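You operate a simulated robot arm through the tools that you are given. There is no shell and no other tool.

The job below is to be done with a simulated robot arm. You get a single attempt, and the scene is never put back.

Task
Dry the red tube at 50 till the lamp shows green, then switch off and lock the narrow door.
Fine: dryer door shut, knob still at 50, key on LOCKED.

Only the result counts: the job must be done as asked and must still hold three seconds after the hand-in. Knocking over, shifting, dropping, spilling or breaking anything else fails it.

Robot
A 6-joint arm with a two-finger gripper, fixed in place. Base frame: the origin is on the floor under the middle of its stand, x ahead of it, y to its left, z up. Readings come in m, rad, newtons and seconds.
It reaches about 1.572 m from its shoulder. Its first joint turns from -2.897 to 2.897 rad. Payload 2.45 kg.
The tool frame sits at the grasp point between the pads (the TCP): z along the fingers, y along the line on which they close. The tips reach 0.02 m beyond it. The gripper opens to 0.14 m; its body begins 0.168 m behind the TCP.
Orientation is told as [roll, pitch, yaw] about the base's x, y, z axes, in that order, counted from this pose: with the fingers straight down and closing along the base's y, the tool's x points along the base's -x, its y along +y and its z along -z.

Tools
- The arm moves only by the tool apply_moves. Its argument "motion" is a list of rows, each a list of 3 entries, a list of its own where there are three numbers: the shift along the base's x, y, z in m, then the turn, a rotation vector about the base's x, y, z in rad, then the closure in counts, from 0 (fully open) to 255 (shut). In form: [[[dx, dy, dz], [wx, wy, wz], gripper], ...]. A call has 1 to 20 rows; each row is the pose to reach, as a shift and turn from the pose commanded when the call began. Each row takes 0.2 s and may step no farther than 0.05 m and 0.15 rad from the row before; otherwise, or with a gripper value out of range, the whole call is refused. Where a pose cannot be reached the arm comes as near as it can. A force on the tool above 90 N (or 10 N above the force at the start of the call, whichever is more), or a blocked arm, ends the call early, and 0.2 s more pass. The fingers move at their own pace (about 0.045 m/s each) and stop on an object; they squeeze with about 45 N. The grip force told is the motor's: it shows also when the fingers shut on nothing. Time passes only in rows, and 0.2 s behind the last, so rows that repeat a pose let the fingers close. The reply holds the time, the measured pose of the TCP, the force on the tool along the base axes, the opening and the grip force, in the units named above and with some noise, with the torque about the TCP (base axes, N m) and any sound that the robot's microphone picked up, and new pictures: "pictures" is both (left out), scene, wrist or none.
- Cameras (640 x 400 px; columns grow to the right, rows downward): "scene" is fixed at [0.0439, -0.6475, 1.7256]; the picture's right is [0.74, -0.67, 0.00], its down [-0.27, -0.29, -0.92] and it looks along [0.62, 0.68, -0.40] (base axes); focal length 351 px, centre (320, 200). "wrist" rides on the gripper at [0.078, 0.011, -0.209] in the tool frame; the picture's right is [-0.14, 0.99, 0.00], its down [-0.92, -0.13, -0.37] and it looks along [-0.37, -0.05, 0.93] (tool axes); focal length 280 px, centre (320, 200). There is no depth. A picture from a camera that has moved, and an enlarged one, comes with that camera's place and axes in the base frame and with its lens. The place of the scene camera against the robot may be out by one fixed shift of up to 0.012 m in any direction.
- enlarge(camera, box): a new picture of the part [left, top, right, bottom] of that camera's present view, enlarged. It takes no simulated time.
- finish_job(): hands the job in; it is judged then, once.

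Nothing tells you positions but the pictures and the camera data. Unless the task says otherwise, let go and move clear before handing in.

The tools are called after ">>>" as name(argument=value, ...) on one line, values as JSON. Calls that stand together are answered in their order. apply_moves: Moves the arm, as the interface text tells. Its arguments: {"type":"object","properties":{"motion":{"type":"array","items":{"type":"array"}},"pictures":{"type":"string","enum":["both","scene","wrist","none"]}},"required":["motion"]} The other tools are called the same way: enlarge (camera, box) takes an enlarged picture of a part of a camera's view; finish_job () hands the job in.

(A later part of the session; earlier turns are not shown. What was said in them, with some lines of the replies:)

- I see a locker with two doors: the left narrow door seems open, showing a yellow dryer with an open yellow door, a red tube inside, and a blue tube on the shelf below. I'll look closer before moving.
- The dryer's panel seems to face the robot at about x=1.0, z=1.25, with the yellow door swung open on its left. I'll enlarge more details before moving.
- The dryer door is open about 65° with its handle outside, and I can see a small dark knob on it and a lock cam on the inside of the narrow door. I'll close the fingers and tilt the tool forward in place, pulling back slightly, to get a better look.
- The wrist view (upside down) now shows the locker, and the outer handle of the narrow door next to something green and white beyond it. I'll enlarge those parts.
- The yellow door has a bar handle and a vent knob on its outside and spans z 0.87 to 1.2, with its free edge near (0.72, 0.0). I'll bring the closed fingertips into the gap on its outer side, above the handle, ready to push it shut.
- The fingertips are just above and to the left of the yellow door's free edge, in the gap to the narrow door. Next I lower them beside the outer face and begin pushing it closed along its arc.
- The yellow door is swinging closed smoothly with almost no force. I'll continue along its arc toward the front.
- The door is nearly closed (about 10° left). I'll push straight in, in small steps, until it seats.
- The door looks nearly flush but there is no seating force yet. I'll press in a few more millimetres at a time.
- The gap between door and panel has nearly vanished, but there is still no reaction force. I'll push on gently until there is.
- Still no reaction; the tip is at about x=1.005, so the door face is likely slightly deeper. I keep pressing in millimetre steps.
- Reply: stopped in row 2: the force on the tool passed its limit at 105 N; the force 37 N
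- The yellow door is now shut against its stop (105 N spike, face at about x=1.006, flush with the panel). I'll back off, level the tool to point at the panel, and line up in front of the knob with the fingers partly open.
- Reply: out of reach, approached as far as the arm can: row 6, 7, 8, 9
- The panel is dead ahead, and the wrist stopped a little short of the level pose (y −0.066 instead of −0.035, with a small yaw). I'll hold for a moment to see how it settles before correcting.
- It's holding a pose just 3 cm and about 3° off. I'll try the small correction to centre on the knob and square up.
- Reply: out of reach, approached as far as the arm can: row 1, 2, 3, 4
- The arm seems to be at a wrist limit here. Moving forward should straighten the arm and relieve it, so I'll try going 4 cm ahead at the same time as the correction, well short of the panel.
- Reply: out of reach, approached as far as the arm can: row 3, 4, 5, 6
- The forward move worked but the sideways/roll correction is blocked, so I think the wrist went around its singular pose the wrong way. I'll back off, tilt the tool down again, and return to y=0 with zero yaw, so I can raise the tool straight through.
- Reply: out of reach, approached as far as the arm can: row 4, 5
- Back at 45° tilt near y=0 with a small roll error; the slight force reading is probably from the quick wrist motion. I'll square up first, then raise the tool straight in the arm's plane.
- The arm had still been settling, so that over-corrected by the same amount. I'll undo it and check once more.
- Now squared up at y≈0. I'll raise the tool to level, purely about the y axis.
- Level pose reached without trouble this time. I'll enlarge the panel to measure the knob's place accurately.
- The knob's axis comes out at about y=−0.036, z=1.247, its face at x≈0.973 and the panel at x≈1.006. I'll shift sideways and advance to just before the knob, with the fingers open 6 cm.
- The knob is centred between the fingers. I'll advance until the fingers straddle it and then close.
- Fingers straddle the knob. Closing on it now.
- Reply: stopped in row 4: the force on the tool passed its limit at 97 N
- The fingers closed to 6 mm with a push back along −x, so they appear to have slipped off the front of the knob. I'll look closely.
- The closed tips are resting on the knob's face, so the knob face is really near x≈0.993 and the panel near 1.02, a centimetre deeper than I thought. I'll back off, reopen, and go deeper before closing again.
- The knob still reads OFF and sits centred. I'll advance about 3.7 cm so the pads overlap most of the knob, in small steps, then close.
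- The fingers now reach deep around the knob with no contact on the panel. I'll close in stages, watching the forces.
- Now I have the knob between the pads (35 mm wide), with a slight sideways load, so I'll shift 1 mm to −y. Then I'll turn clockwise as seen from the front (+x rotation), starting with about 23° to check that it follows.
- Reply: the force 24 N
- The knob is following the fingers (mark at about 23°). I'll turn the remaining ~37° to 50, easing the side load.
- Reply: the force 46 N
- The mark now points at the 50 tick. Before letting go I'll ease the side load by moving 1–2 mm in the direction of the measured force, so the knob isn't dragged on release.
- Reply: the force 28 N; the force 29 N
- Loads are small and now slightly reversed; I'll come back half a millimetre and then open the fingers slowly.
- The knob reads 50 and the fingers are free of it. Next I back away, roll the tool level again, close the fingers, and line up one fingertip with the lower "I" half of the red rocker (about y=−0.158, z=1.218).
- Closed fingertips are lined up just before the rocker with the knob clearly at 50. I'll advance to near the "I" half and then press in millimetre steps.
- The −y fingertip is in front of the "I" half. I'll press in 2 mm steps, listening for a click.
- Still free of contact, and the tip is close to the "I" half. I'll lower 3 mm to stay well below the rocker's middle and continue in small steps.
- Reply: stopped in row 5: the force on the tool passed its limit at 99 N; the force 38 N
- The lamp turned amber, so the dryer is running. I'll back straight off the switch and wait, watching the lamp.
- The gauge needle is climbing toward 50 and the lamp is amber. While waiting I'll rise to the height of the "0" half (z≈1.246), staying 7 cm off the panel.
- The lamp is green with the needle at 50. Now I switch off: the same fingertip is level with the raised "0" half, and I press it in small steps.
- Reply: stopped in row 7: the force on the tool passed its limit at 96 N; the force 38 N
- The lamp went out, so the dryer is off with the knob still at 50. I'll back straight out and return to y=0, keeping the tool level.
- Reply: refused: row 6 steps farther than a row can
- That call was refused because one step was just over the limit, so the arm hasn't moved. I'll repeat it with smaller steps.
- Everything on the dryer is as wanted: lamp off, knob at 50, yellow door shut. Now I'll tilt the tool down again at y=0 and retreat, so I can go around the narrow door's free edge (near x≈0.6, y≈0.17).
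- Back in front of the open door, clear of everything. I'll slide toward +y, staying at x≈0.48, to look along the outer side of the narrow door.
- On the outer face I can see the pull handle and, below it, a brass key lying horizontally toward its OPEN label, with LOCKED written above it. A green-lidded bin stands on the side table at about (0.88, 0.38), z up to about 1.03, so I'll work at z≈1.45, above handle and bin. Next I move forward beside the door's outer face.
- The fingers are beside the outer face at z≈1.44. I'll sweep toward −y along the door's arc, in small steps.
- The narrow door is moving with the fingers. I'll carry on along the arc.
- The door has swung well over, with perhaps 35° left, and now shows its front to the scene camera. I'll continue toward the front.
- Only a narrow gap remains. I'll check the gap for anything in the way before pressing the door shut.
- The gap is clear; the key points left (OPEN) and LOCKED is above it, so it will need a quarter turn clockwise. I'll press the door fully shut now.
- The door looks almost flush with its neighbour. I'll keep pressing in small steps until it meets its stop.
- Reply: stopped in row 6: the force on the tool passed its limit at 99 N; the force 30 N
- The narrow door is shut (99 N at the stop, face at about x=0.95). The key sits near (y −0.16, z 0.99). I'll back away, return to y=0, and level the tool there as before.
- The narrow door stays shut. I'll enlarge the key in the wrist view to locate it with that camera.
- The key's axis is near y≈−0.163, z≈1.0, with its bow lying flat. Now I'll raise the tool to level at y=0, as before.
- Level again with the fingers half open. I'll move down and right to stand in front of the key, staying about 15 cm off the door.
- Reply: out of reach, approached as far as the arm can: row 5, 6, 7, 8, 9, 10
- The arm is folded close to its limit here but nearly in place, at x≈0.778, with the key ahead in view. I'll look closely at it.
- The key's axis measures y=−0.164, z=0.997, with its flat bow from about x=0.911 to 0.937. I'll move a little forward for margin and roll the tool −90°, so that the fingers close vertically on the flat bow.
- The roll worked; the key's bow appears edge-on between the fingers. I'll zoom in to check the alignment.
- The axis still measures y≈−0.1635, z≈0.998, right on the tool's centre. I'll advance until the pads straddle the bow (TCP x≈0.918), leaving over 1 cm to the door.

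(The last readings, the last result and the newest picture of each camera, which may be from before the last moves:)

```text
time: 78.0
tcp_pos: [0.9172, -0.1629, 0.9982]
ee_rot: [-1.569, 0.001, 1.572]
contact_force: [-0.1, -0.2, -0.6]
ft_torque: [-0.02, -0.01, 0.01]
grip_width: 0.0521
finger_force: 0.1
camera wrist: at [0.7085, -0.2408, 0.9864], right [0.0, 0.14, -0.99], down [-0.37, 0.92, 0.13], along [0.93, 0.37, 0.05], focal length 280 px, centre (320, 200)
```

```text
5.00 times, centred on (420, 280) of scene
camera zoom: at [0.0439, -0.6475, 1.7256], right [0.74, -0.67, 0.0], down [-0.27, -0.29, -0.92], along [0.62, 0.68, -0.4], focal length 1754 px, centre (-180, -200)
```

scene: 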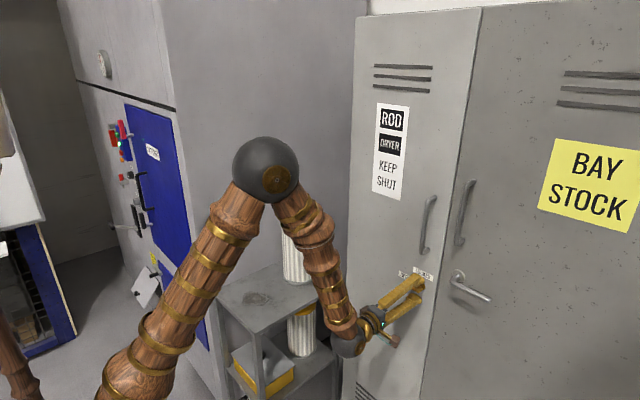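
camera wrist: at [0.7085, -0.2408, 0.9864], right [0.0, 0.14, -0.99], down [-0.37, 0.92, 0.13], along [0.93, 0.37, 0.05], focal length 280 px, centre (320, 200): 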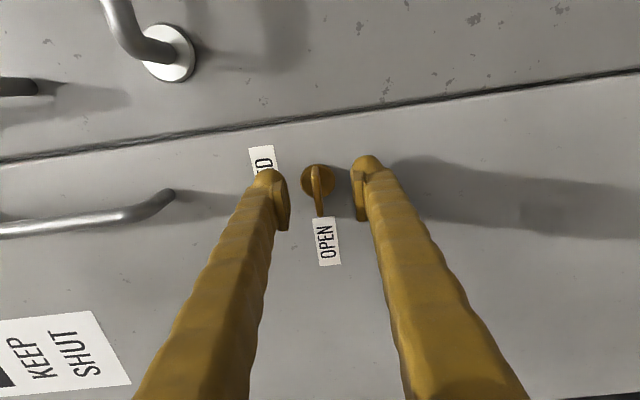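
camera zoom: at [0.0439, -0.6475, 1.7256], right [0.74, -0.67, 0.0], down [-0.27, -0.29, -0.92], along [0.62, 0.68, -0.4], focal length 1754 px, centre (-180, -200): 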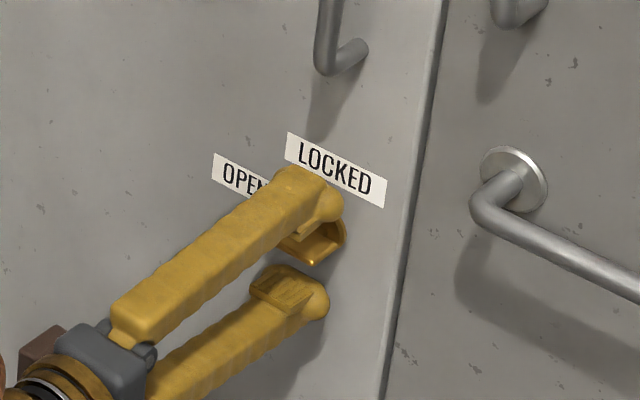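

The bow lies between the pads, its front edge slightly beyond the grasp point. I'll go 5 mm deeper and close in stages while watching the forces.

>>> apply_moves(motion=[[[0.003, 0, 0], [0, 0, 0], 160], [[0.005, 0, 0], [0, 0, 0], 180], [[0.005, 0, 0], [0, 0, 0], 205], [[0.005, 0, 0], [0, 0, 0], 225], [[0.005, 0, 0], [0, 0, 0], 235], [[0.005, 0, 0], [0, 0, 0], 240], [[0.005, 0, 0], [0, 0, 0], 240]], pictures="wrist")

>>> enlarge(camera="wrist", box=[250, 110, 390, 240])

```text
time: 79.6
tcp_pos: [0.9233, -0.1638, 0.9981]
ee_rot: [-1.569, 0.003, 1.571]
contact_force: [0.6, 0.4, 1.2]
ft_torque: [0.01, -0.03, 0.03]
grip_width: 0.0094
finger_force: 0.7
camera wrist: at [0.7137, -0.2407, 0.9865], right [0.0, 0.14, -0.99], down [-0.37, 0.92, 0.13], along [0.93, 0.37, 0.05], focal length 280 px, centre (320, 200)
```

wrist: 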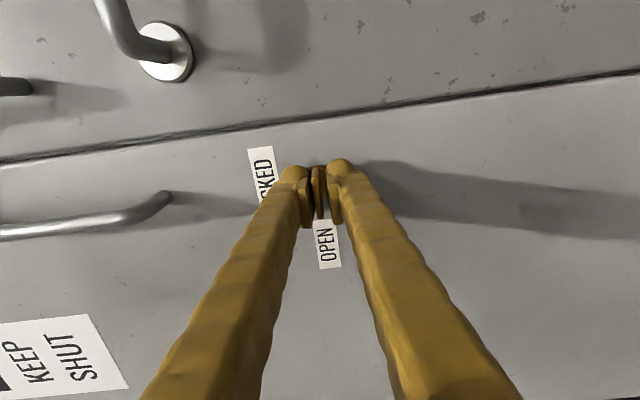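

```text
3.08 times, centred on (320, 175) of wrist
camera zoom: at [0.7137, -0.2407, 0.9865], right [0.0, 0.14, -0.99], down [-0.37, 0.92, 0.13], along [0.93, 0.37, 0.05], focal length 863 px, centre (320, 277)
```

zoom: 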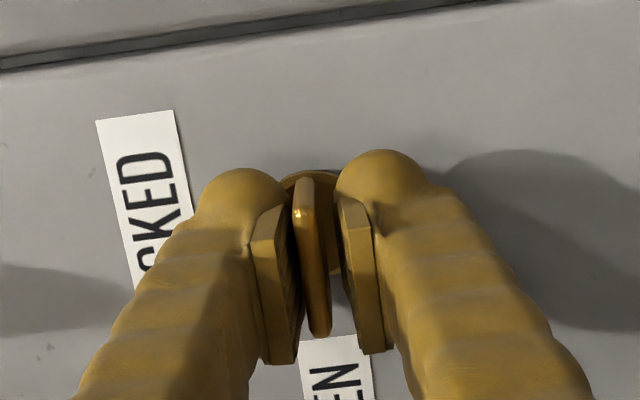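

The bow is right between the pads. Closing fully on it.

>>> apply_moves(motion=[[[0, 0, 0], [0, 0, 0], 245], [[0, 0, 0], [0, 0, 0], 250], [[0, 0, 0], [0, 0, 0], 255], [[0, 0, 0], [0, 0, 0], 255]], pictures="none")

```text
time: 80.6
tcp_pos: [0.9216, -0.1638, 1.0003]
ee_rot: [-1.572, 0.002, 1.57]
contact_force: [1.8, 1.4, 24.2]
ft_torque: [0.02, -0.22, -0.12]
grip_width: 0.0061
finger_force: 33.7
```

Gripped at 6 mm with a slight upward load, so I'll rise 1 mm to relax it and begin turning clockwise (+x), first about 30°.

>>> apply_moves(motion=[[[0, 0, 0.001], [0, 0, 0], 255], [[0, 0, 0.001], [0.1, 0, 0], 255], [[0, 0, 0.001], [0.2, 0, 0], 255], [[0, 0, 0.001], [0.3, 0, 0], 255], [[0, 0, 0.001], [0.4, 0, 0], 255], [[0, 0, 0.001], [0.5, 0, 0], 255]], pictures="both")

>>> enlarge(camera="wrist", box=[250, 110, 390, 240])

>>> enlarge(camera="scene", box=[370, 240, 470, 320])

```text
time: 82.0
tcp_pos: [0.9216, -0.1635, 1.0009]
ee_rot: [-1.57, -0.499, 1.571]
contact_force: [-0.3, -7.8, 34.8]
ft_torque: [-0.08, -0.37, -0.08]
grip_width: 0.006
finger_force: 33.7
camera wrist: at [0.7134, -0.2261, 0.9521], right [0.0, 0.6, -0.8], down [-0.37, 0.75, 0.55], along [0.93, 0.3, 0.22], focal length 280 px, centre (320, 200)
```

scene: 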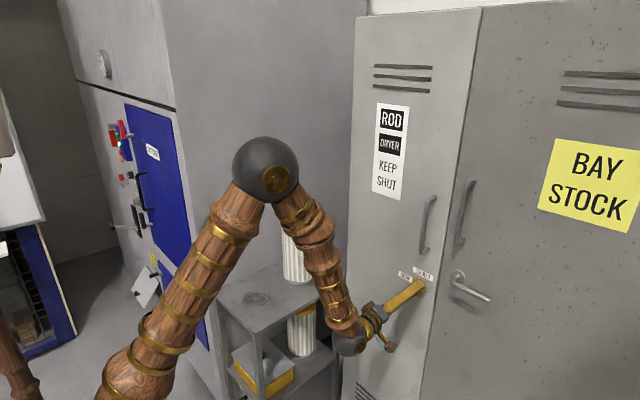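
wrist: 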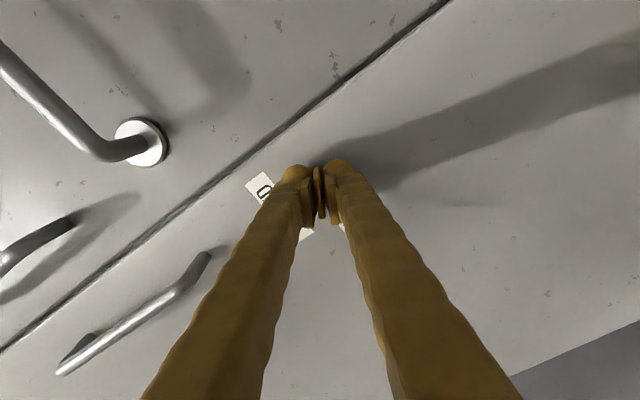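

```text
3.08 times, centred on (320, 175) of wrist
camera zoom: at [0.7134, -0.2261, 0.9521], right [0.0, 0.6, -0.8], down [-0.37, 0.75, 0.55], along [0.93, 0.3, 0.22], focal length 863 px, centre (320, 277)
```

zoom: 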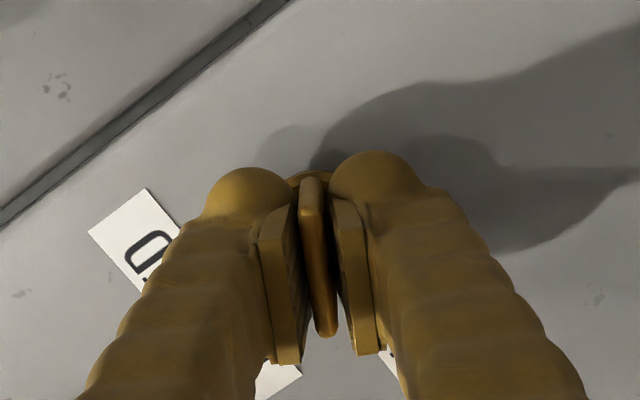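

```text
5.00 times, centred on (420, 280) of scene
camera zoom: at [0.0439, -0.6475, 1.7256], right [0.74, -0.67, 0.0], down [-0.27, -0.29, -0.92], along [0.62, 0.68, -0.4], focal length 1754 px, centre (-180, -200)
```

zoom: 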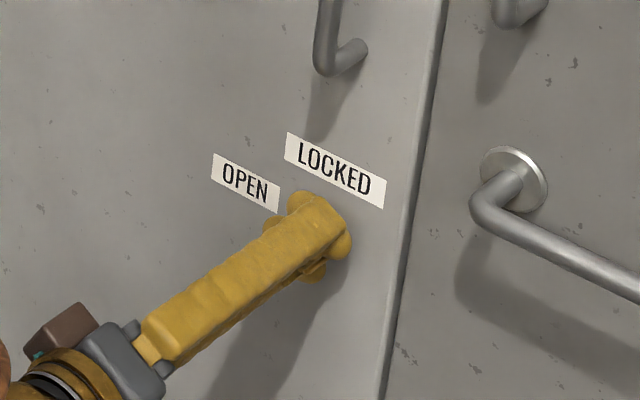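

The key is turning with the fingers, now at about 29°. I'll continue to a full quarter turn, easing the small upward load.

>>> apply_moves(motion=[[[0, 0, 0.001], [0.1, 0, 0], 255], [[0, 0, 0.001], [0.2, 0, 0], 255], [[0, 0, 0.001], [0.3, 0, 0], 255], [[0, 0, 0.001], [0.4, 0, 0], 255], [[0, 0, 0.001], [0.5, 0, 0], 255], [[0, 0, 0.001], [0.6, 0, 0], 255], [[0, 0, 0.001], [0.7, 0, 0], 255], [[0, 0, 0.001], [0.8, 0, 0], 255], [[0, 0, 0.001], [0.9, 0, 0], 255], [[0, 0, 0.001], [1.0, 0, 0], 255], [[0, 0, 0.001], [1.071, 0, 0], 255], [[0, 0, 0.001], [1.071, 0, 0], 255]])

>>> enlarge(camera="wrist", box=[250, 110, 390, 240])

>>> enlarge(camera="scene", box=[370, 240, 470, 320])

```text
time: 84.6
tcp_pos: [0.9209, -0.1657, 0.9998]
ee_rot: [1.089, -1.573, -1.089]
contact_force: [-4.2, -56.4, 25.6]
ft_torque: [-0.05, -0.27, -0.55]
grip_width: 0.0059
finger_force: 33.5
camera wrist: at [0.713, -0.1528, 0.9209], right [0.0, 0.99, 0.14], down [-0.37, -0.13, 0.92], along [0.93, -0.05, 0.36], focal length 280 px, centre (320, 200)
```

scene: 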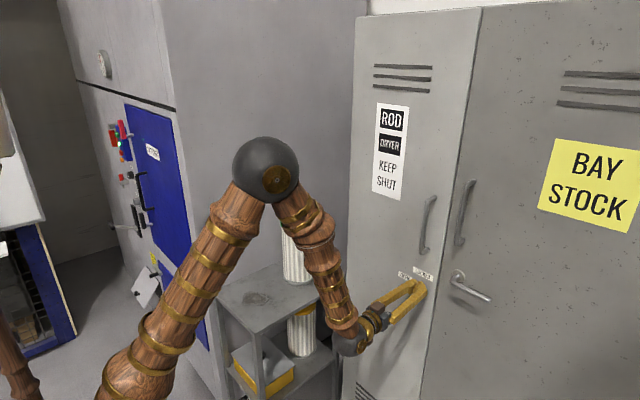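
wrist: 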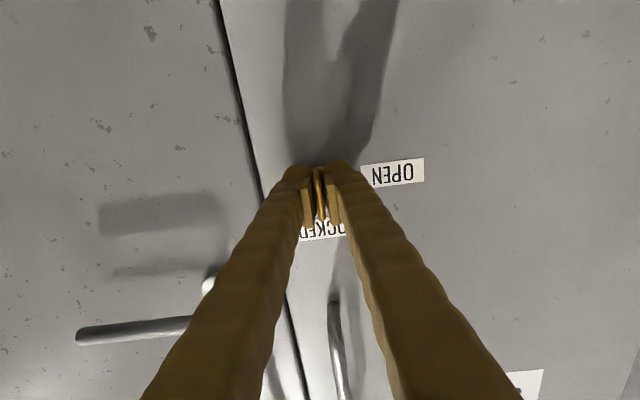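

```text
3.08 times, centred on (320, 175) of wrist
camera zoom: at [0.713, -0.1528, 0.9209], right [0.0, 0.99, 0.14], down [-0.37, -0.13, 0.92], along [0.93, -0.05, 0.36], focal length 863 px, centre (320, 277)
```

zoom: 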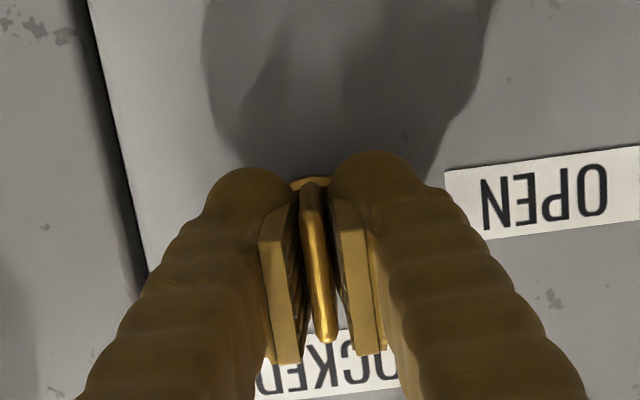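

```text
5.00 times, centred on (420, 280) of scene
camera zoom: at [0.0439, -0.6475, 1.7256], right [0.74, -0.67, 0.0], down [-0.27, -0.29, -0.92], along [0.62, 0.68, -0.4], focal length 1754 px, centre (-180, -200)
```

zoom: 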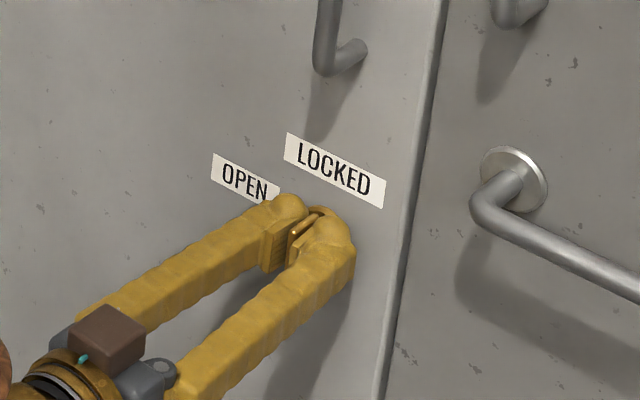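

The key's bow is now vertical, pointing at LOCKED. I'll relax the side load (−y, +z) before letting go.

>>> apply_moves(motion=[[[0, -0.0008, 0.0005], [0, 0, 0], 255], [[0, -0.0016, 0.001], [0, 0, 0], 255], [[0, -0.0016, 0.001], [0, 0, 0], 255]], pictures="none")

```text
time: 85.4
tcp_pos: [0.9213, -0.1648, 0.9997]
ee_rot: [-0.191, -1.568, 0.192]
contact_force: [-3.7, -42.7, 8.2]
ft_torque: [-0.01, 0.0, -0.41]
grip_width: 0.0061
finger_force: 34.0
```

>>> apply_moves(motion=[[[0, -0.001, 0], [0, 0, 0], 255], [[0, -0.002, 0], [0, 0, 0], 255], [[0, -0.002, 0], [0, 0, 0], 255]], pictures="none")

```text
time: 86.2
tcp_pos: [0.9216, -0.1651, 1.0002]
ee_rot: [-0.634, -1.569, 0.638]
contact_force: [0.5, 2.4, -3.8]
ft_torque: [0.01, 0.04, 0.0]
grip_width: 0.006
finger_force: 33.8
```

The load is now balanced. I'll open the fingers slowly and then back straight out.

>>> apply_moves(motion=[[[0, 0, 0], [0, 0, 0], 240], [[0, 0, 0], [0, 0, 0], 225], [[0, 0, 0], [0, 0, 0], 200], [[0, 0, 0], [0, 0, 0], 180], [[0, 0, 0], [0, 0, 0], 160], [[0, 0, 0], [0, 0, 0], 160]])

>>> enlarge(camera="wrist", box=[250, 110, 390, 240])

>>> enlarge(camera="scene", box=[370, 240, 470, 320])

```text
time: 87.6
tcp_pos: [0.9225, -0.1676, 1.0015]
ee_rot: [-1.418, -1.57, 1.417]
contact_force: [0.1, 0.2, 0.0]
ft_torque: [0.0, 0.01, 0.0]
grip_width: 0.0521
finger_force: 0.0
camera wrist: at [0.7134, -0.1556, 0.9216], right [0.0, 0.99, 0.14], down [-0.37, -0.13, 0.92], along [0.93, -0.05, 0.36], focal length 280 px, centre (320, 200)
```

scene: 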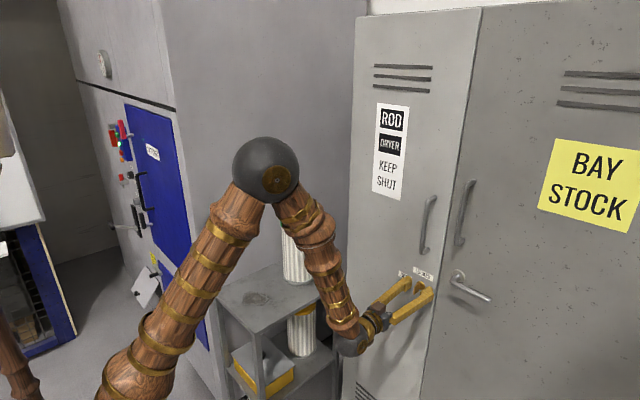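
wrist: 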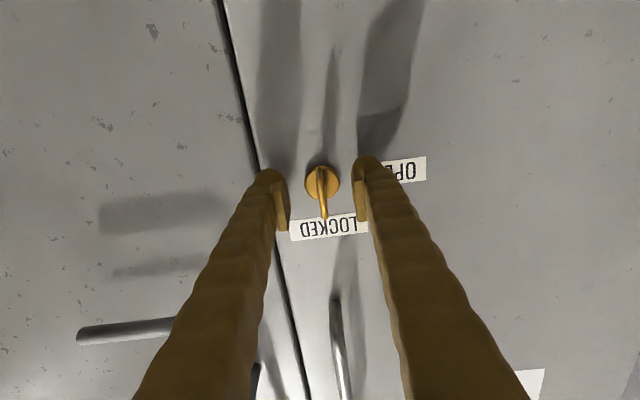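

```text
3.08 times, centred on (320, 175) of wrist
camera zoom: at [0.7134, -0.1556, 0.9216], right [0.0, 0.99, 0.14], down [-0.37, -0.13, 0.92], along [0.93, -0.05, 0.36], focal length 863 px, centre (320, 277)
```

zoom: 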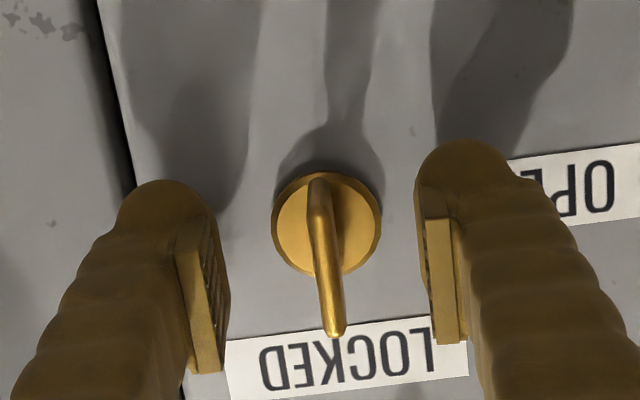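

```text
5.00 times, centred on (420, 280) of scene
camera zoom: at [0.0439, -0.6475, 1.7256], right [0.74, -0.67, 0.0], down [-0.27, -0.29, -0.92], along [0.62, 0.68, -0.4], focal length 1754 px, centre (-180, -200)
```

zoom: 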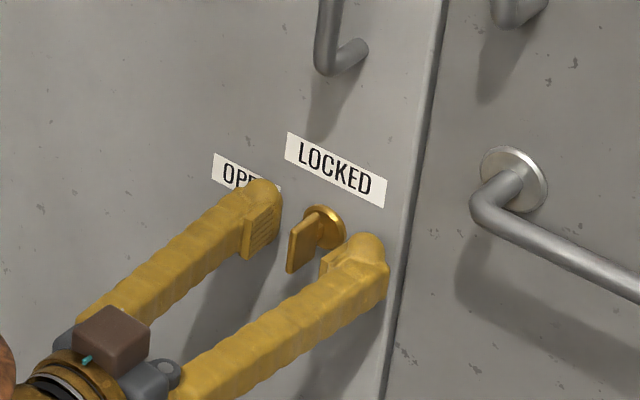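

The key is vertical on LOCKED and the fingers are open around it. I'll back straight out and move up and clear of the door.

>>> apply_moves(motion=[[[-0.02, 0, 0], [0, 0, 0], 160], [[-0.05, 0, 0], [0, 0, 0], 160], [[-0.09, 0, 0], [0, 0, 0], 160], [[-0.11, 0.01, 0.02], [0, 0, 0], 160], [[-0.12, 0.03, 0.05], [0, 0, 0], 160], [[-0.13, 0.05, 0.08], [0, 0, 0], 160], [[-0.14, 0.07, 0.11], [0, 0, 0], 160], [[-0.15, 0.09, 0.14], [0, 0, 0], 160], [[-0.16, 0.11, 0.17], [0, 0, 0], 160], [[-0.16, 0.13, 0.2], [0, 0, 0], 160], [[-0.16, 0.15, 0.23], [0, 0, 0], 160], [[-0.16, 0.167, 0.25], [0, 0, 0], 160], [[-0.16, 0.167, 0.25], [0, 0, 0], 160]])

>>> enlarge(camera="scene", box=[340, 140, 500, 320])

>>> enlarge(camera="scene", box=[390, 255, 450, 305])

```text
time: 90.4
tcp_pos: [0.7617, 0.0003, 1.2521]
ee_rot: [-1.406, -1.57, 1.405]
contact_force: [0.8, -0.2, -0.6]
ft_torque: [0.01, 0.01, -0.02]
grip_width: 0.0521
finger_force: 0.1
camera wrist: at [0.5529, 0.0112, 1.1723], right [0.0, 0.99, 0.14], down [-0.37, -0.13, 0.92], along [0.93, -0.05, 0.36], focal length 280 px, centre (320, 200)
```

scene: 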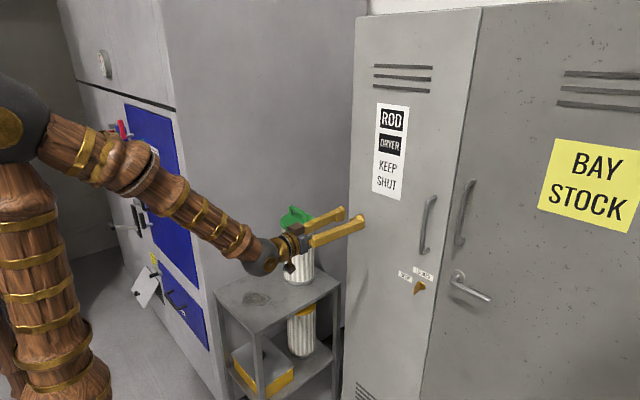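
wrist: 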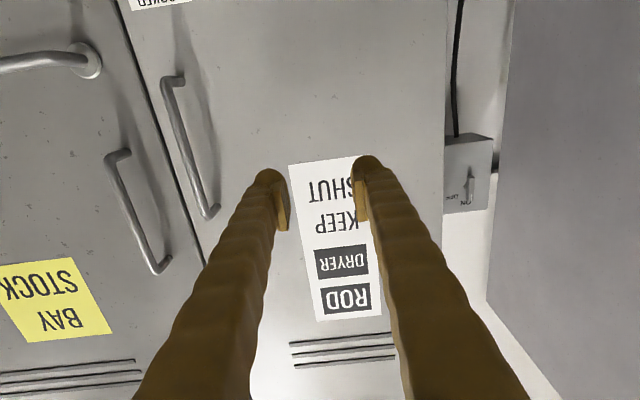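

```text
2.22 times, centred on (420, 230) of scene
camera zoom: at [0.0439, -0.6475, 1.7256], right [0.74, -0.67, 0.0], down [-0.27, -0.29, -0.92], along [0.62, 0.68, -0.4], focal length 780 px, centre (98, 133)
```

zoom: 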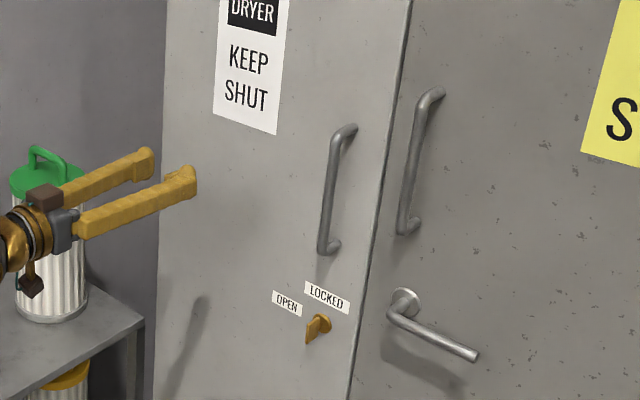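

```text
8.00 times, centred on (420, 280) of scene
camera zoom: at [0.0439, -0.6475, 1.7256], right [0.74, -0.67, 0.0], down [-0.27, -0.29, -0.92], along [0.62, 0.68, -0.4], focal length 2807 px, centre (-480, -440)
```

zoom: 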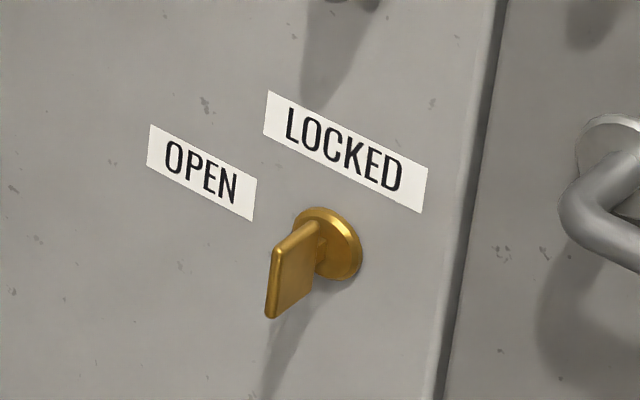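

The key points to LOCKED and the door is flush. I'll take one last look at the small wall box beside the locker to be sure it isn't part of the job.

>>> enlarge(camera="wrist", box=[420, 110, 520, 230])

>>> enlarge(camera="scene", box=[200, 190, 400, 400])

```text
3.33 times, centred on (470, 170) of wrist
camera zoom: at [0.5529, 0.0112, 1.1723], right [0.0, 0.99, 0.14], down [-0.37, -0.13, 0.92], along [0.93, -0.05, 0.36], focal length 935 px, centre (-180, 300)
```

zoom: 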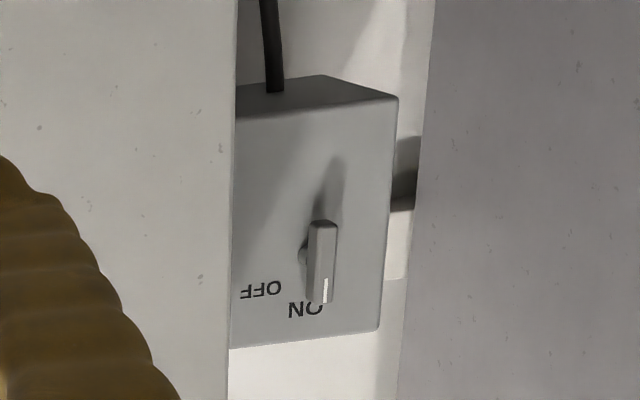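

```text
1.90 times, centred on (300, 295) of scene
camera zoom: at [0.0439, -0.6475, 1.7256], right [0.74, -0.67, 0.0], down [-0.27, -0.29, -0.92], along [0.62, 0.68, -0.4], focal length 668 px, centre (358, 19)
```

zoom: 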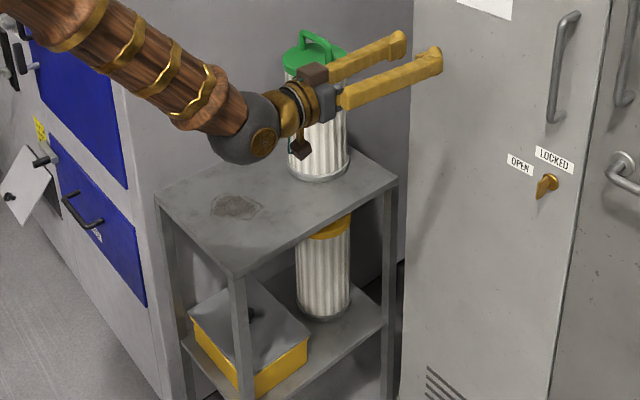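

The wall box is a mains isolator left at ON and is not part of this job. The tube was dried at 50 until the lamp went green and the dryer is switched off with its door shut and the knob at 50. The narrow door is shut with the key on LOCKED and the arm is clear, so I'm handing in.

>>> finish_job()

```text
The job is handed in.
```

The job is done and handed in; I don't have the judge's result.

- **Drying:** the red tube was already standing in the dryer. I shut the dryer door, turned the knob to 50 and pressed I. The lamp went amber, then showed green as the gauge neared 50.
- **Switched off:** I pressed 0 on the dryer's rocker and the lamp went out. The knob was still at 50 when I checked it after switching off.
- **Locked:** the narrow door is shut flush with its neighbour. The key is a quarter turn clockwise, standing upright on LOCKED.

I left the wall isolator beside the locker at ON, since I took "switch off" to mean the dryer's own rocker.

Nothing else looked moved or knocked over in the last pictures, and the arm is about 17 cm clear of the door. My fingers slipped off the knob on the first try, but it stayed at OFF until I turned it properly.
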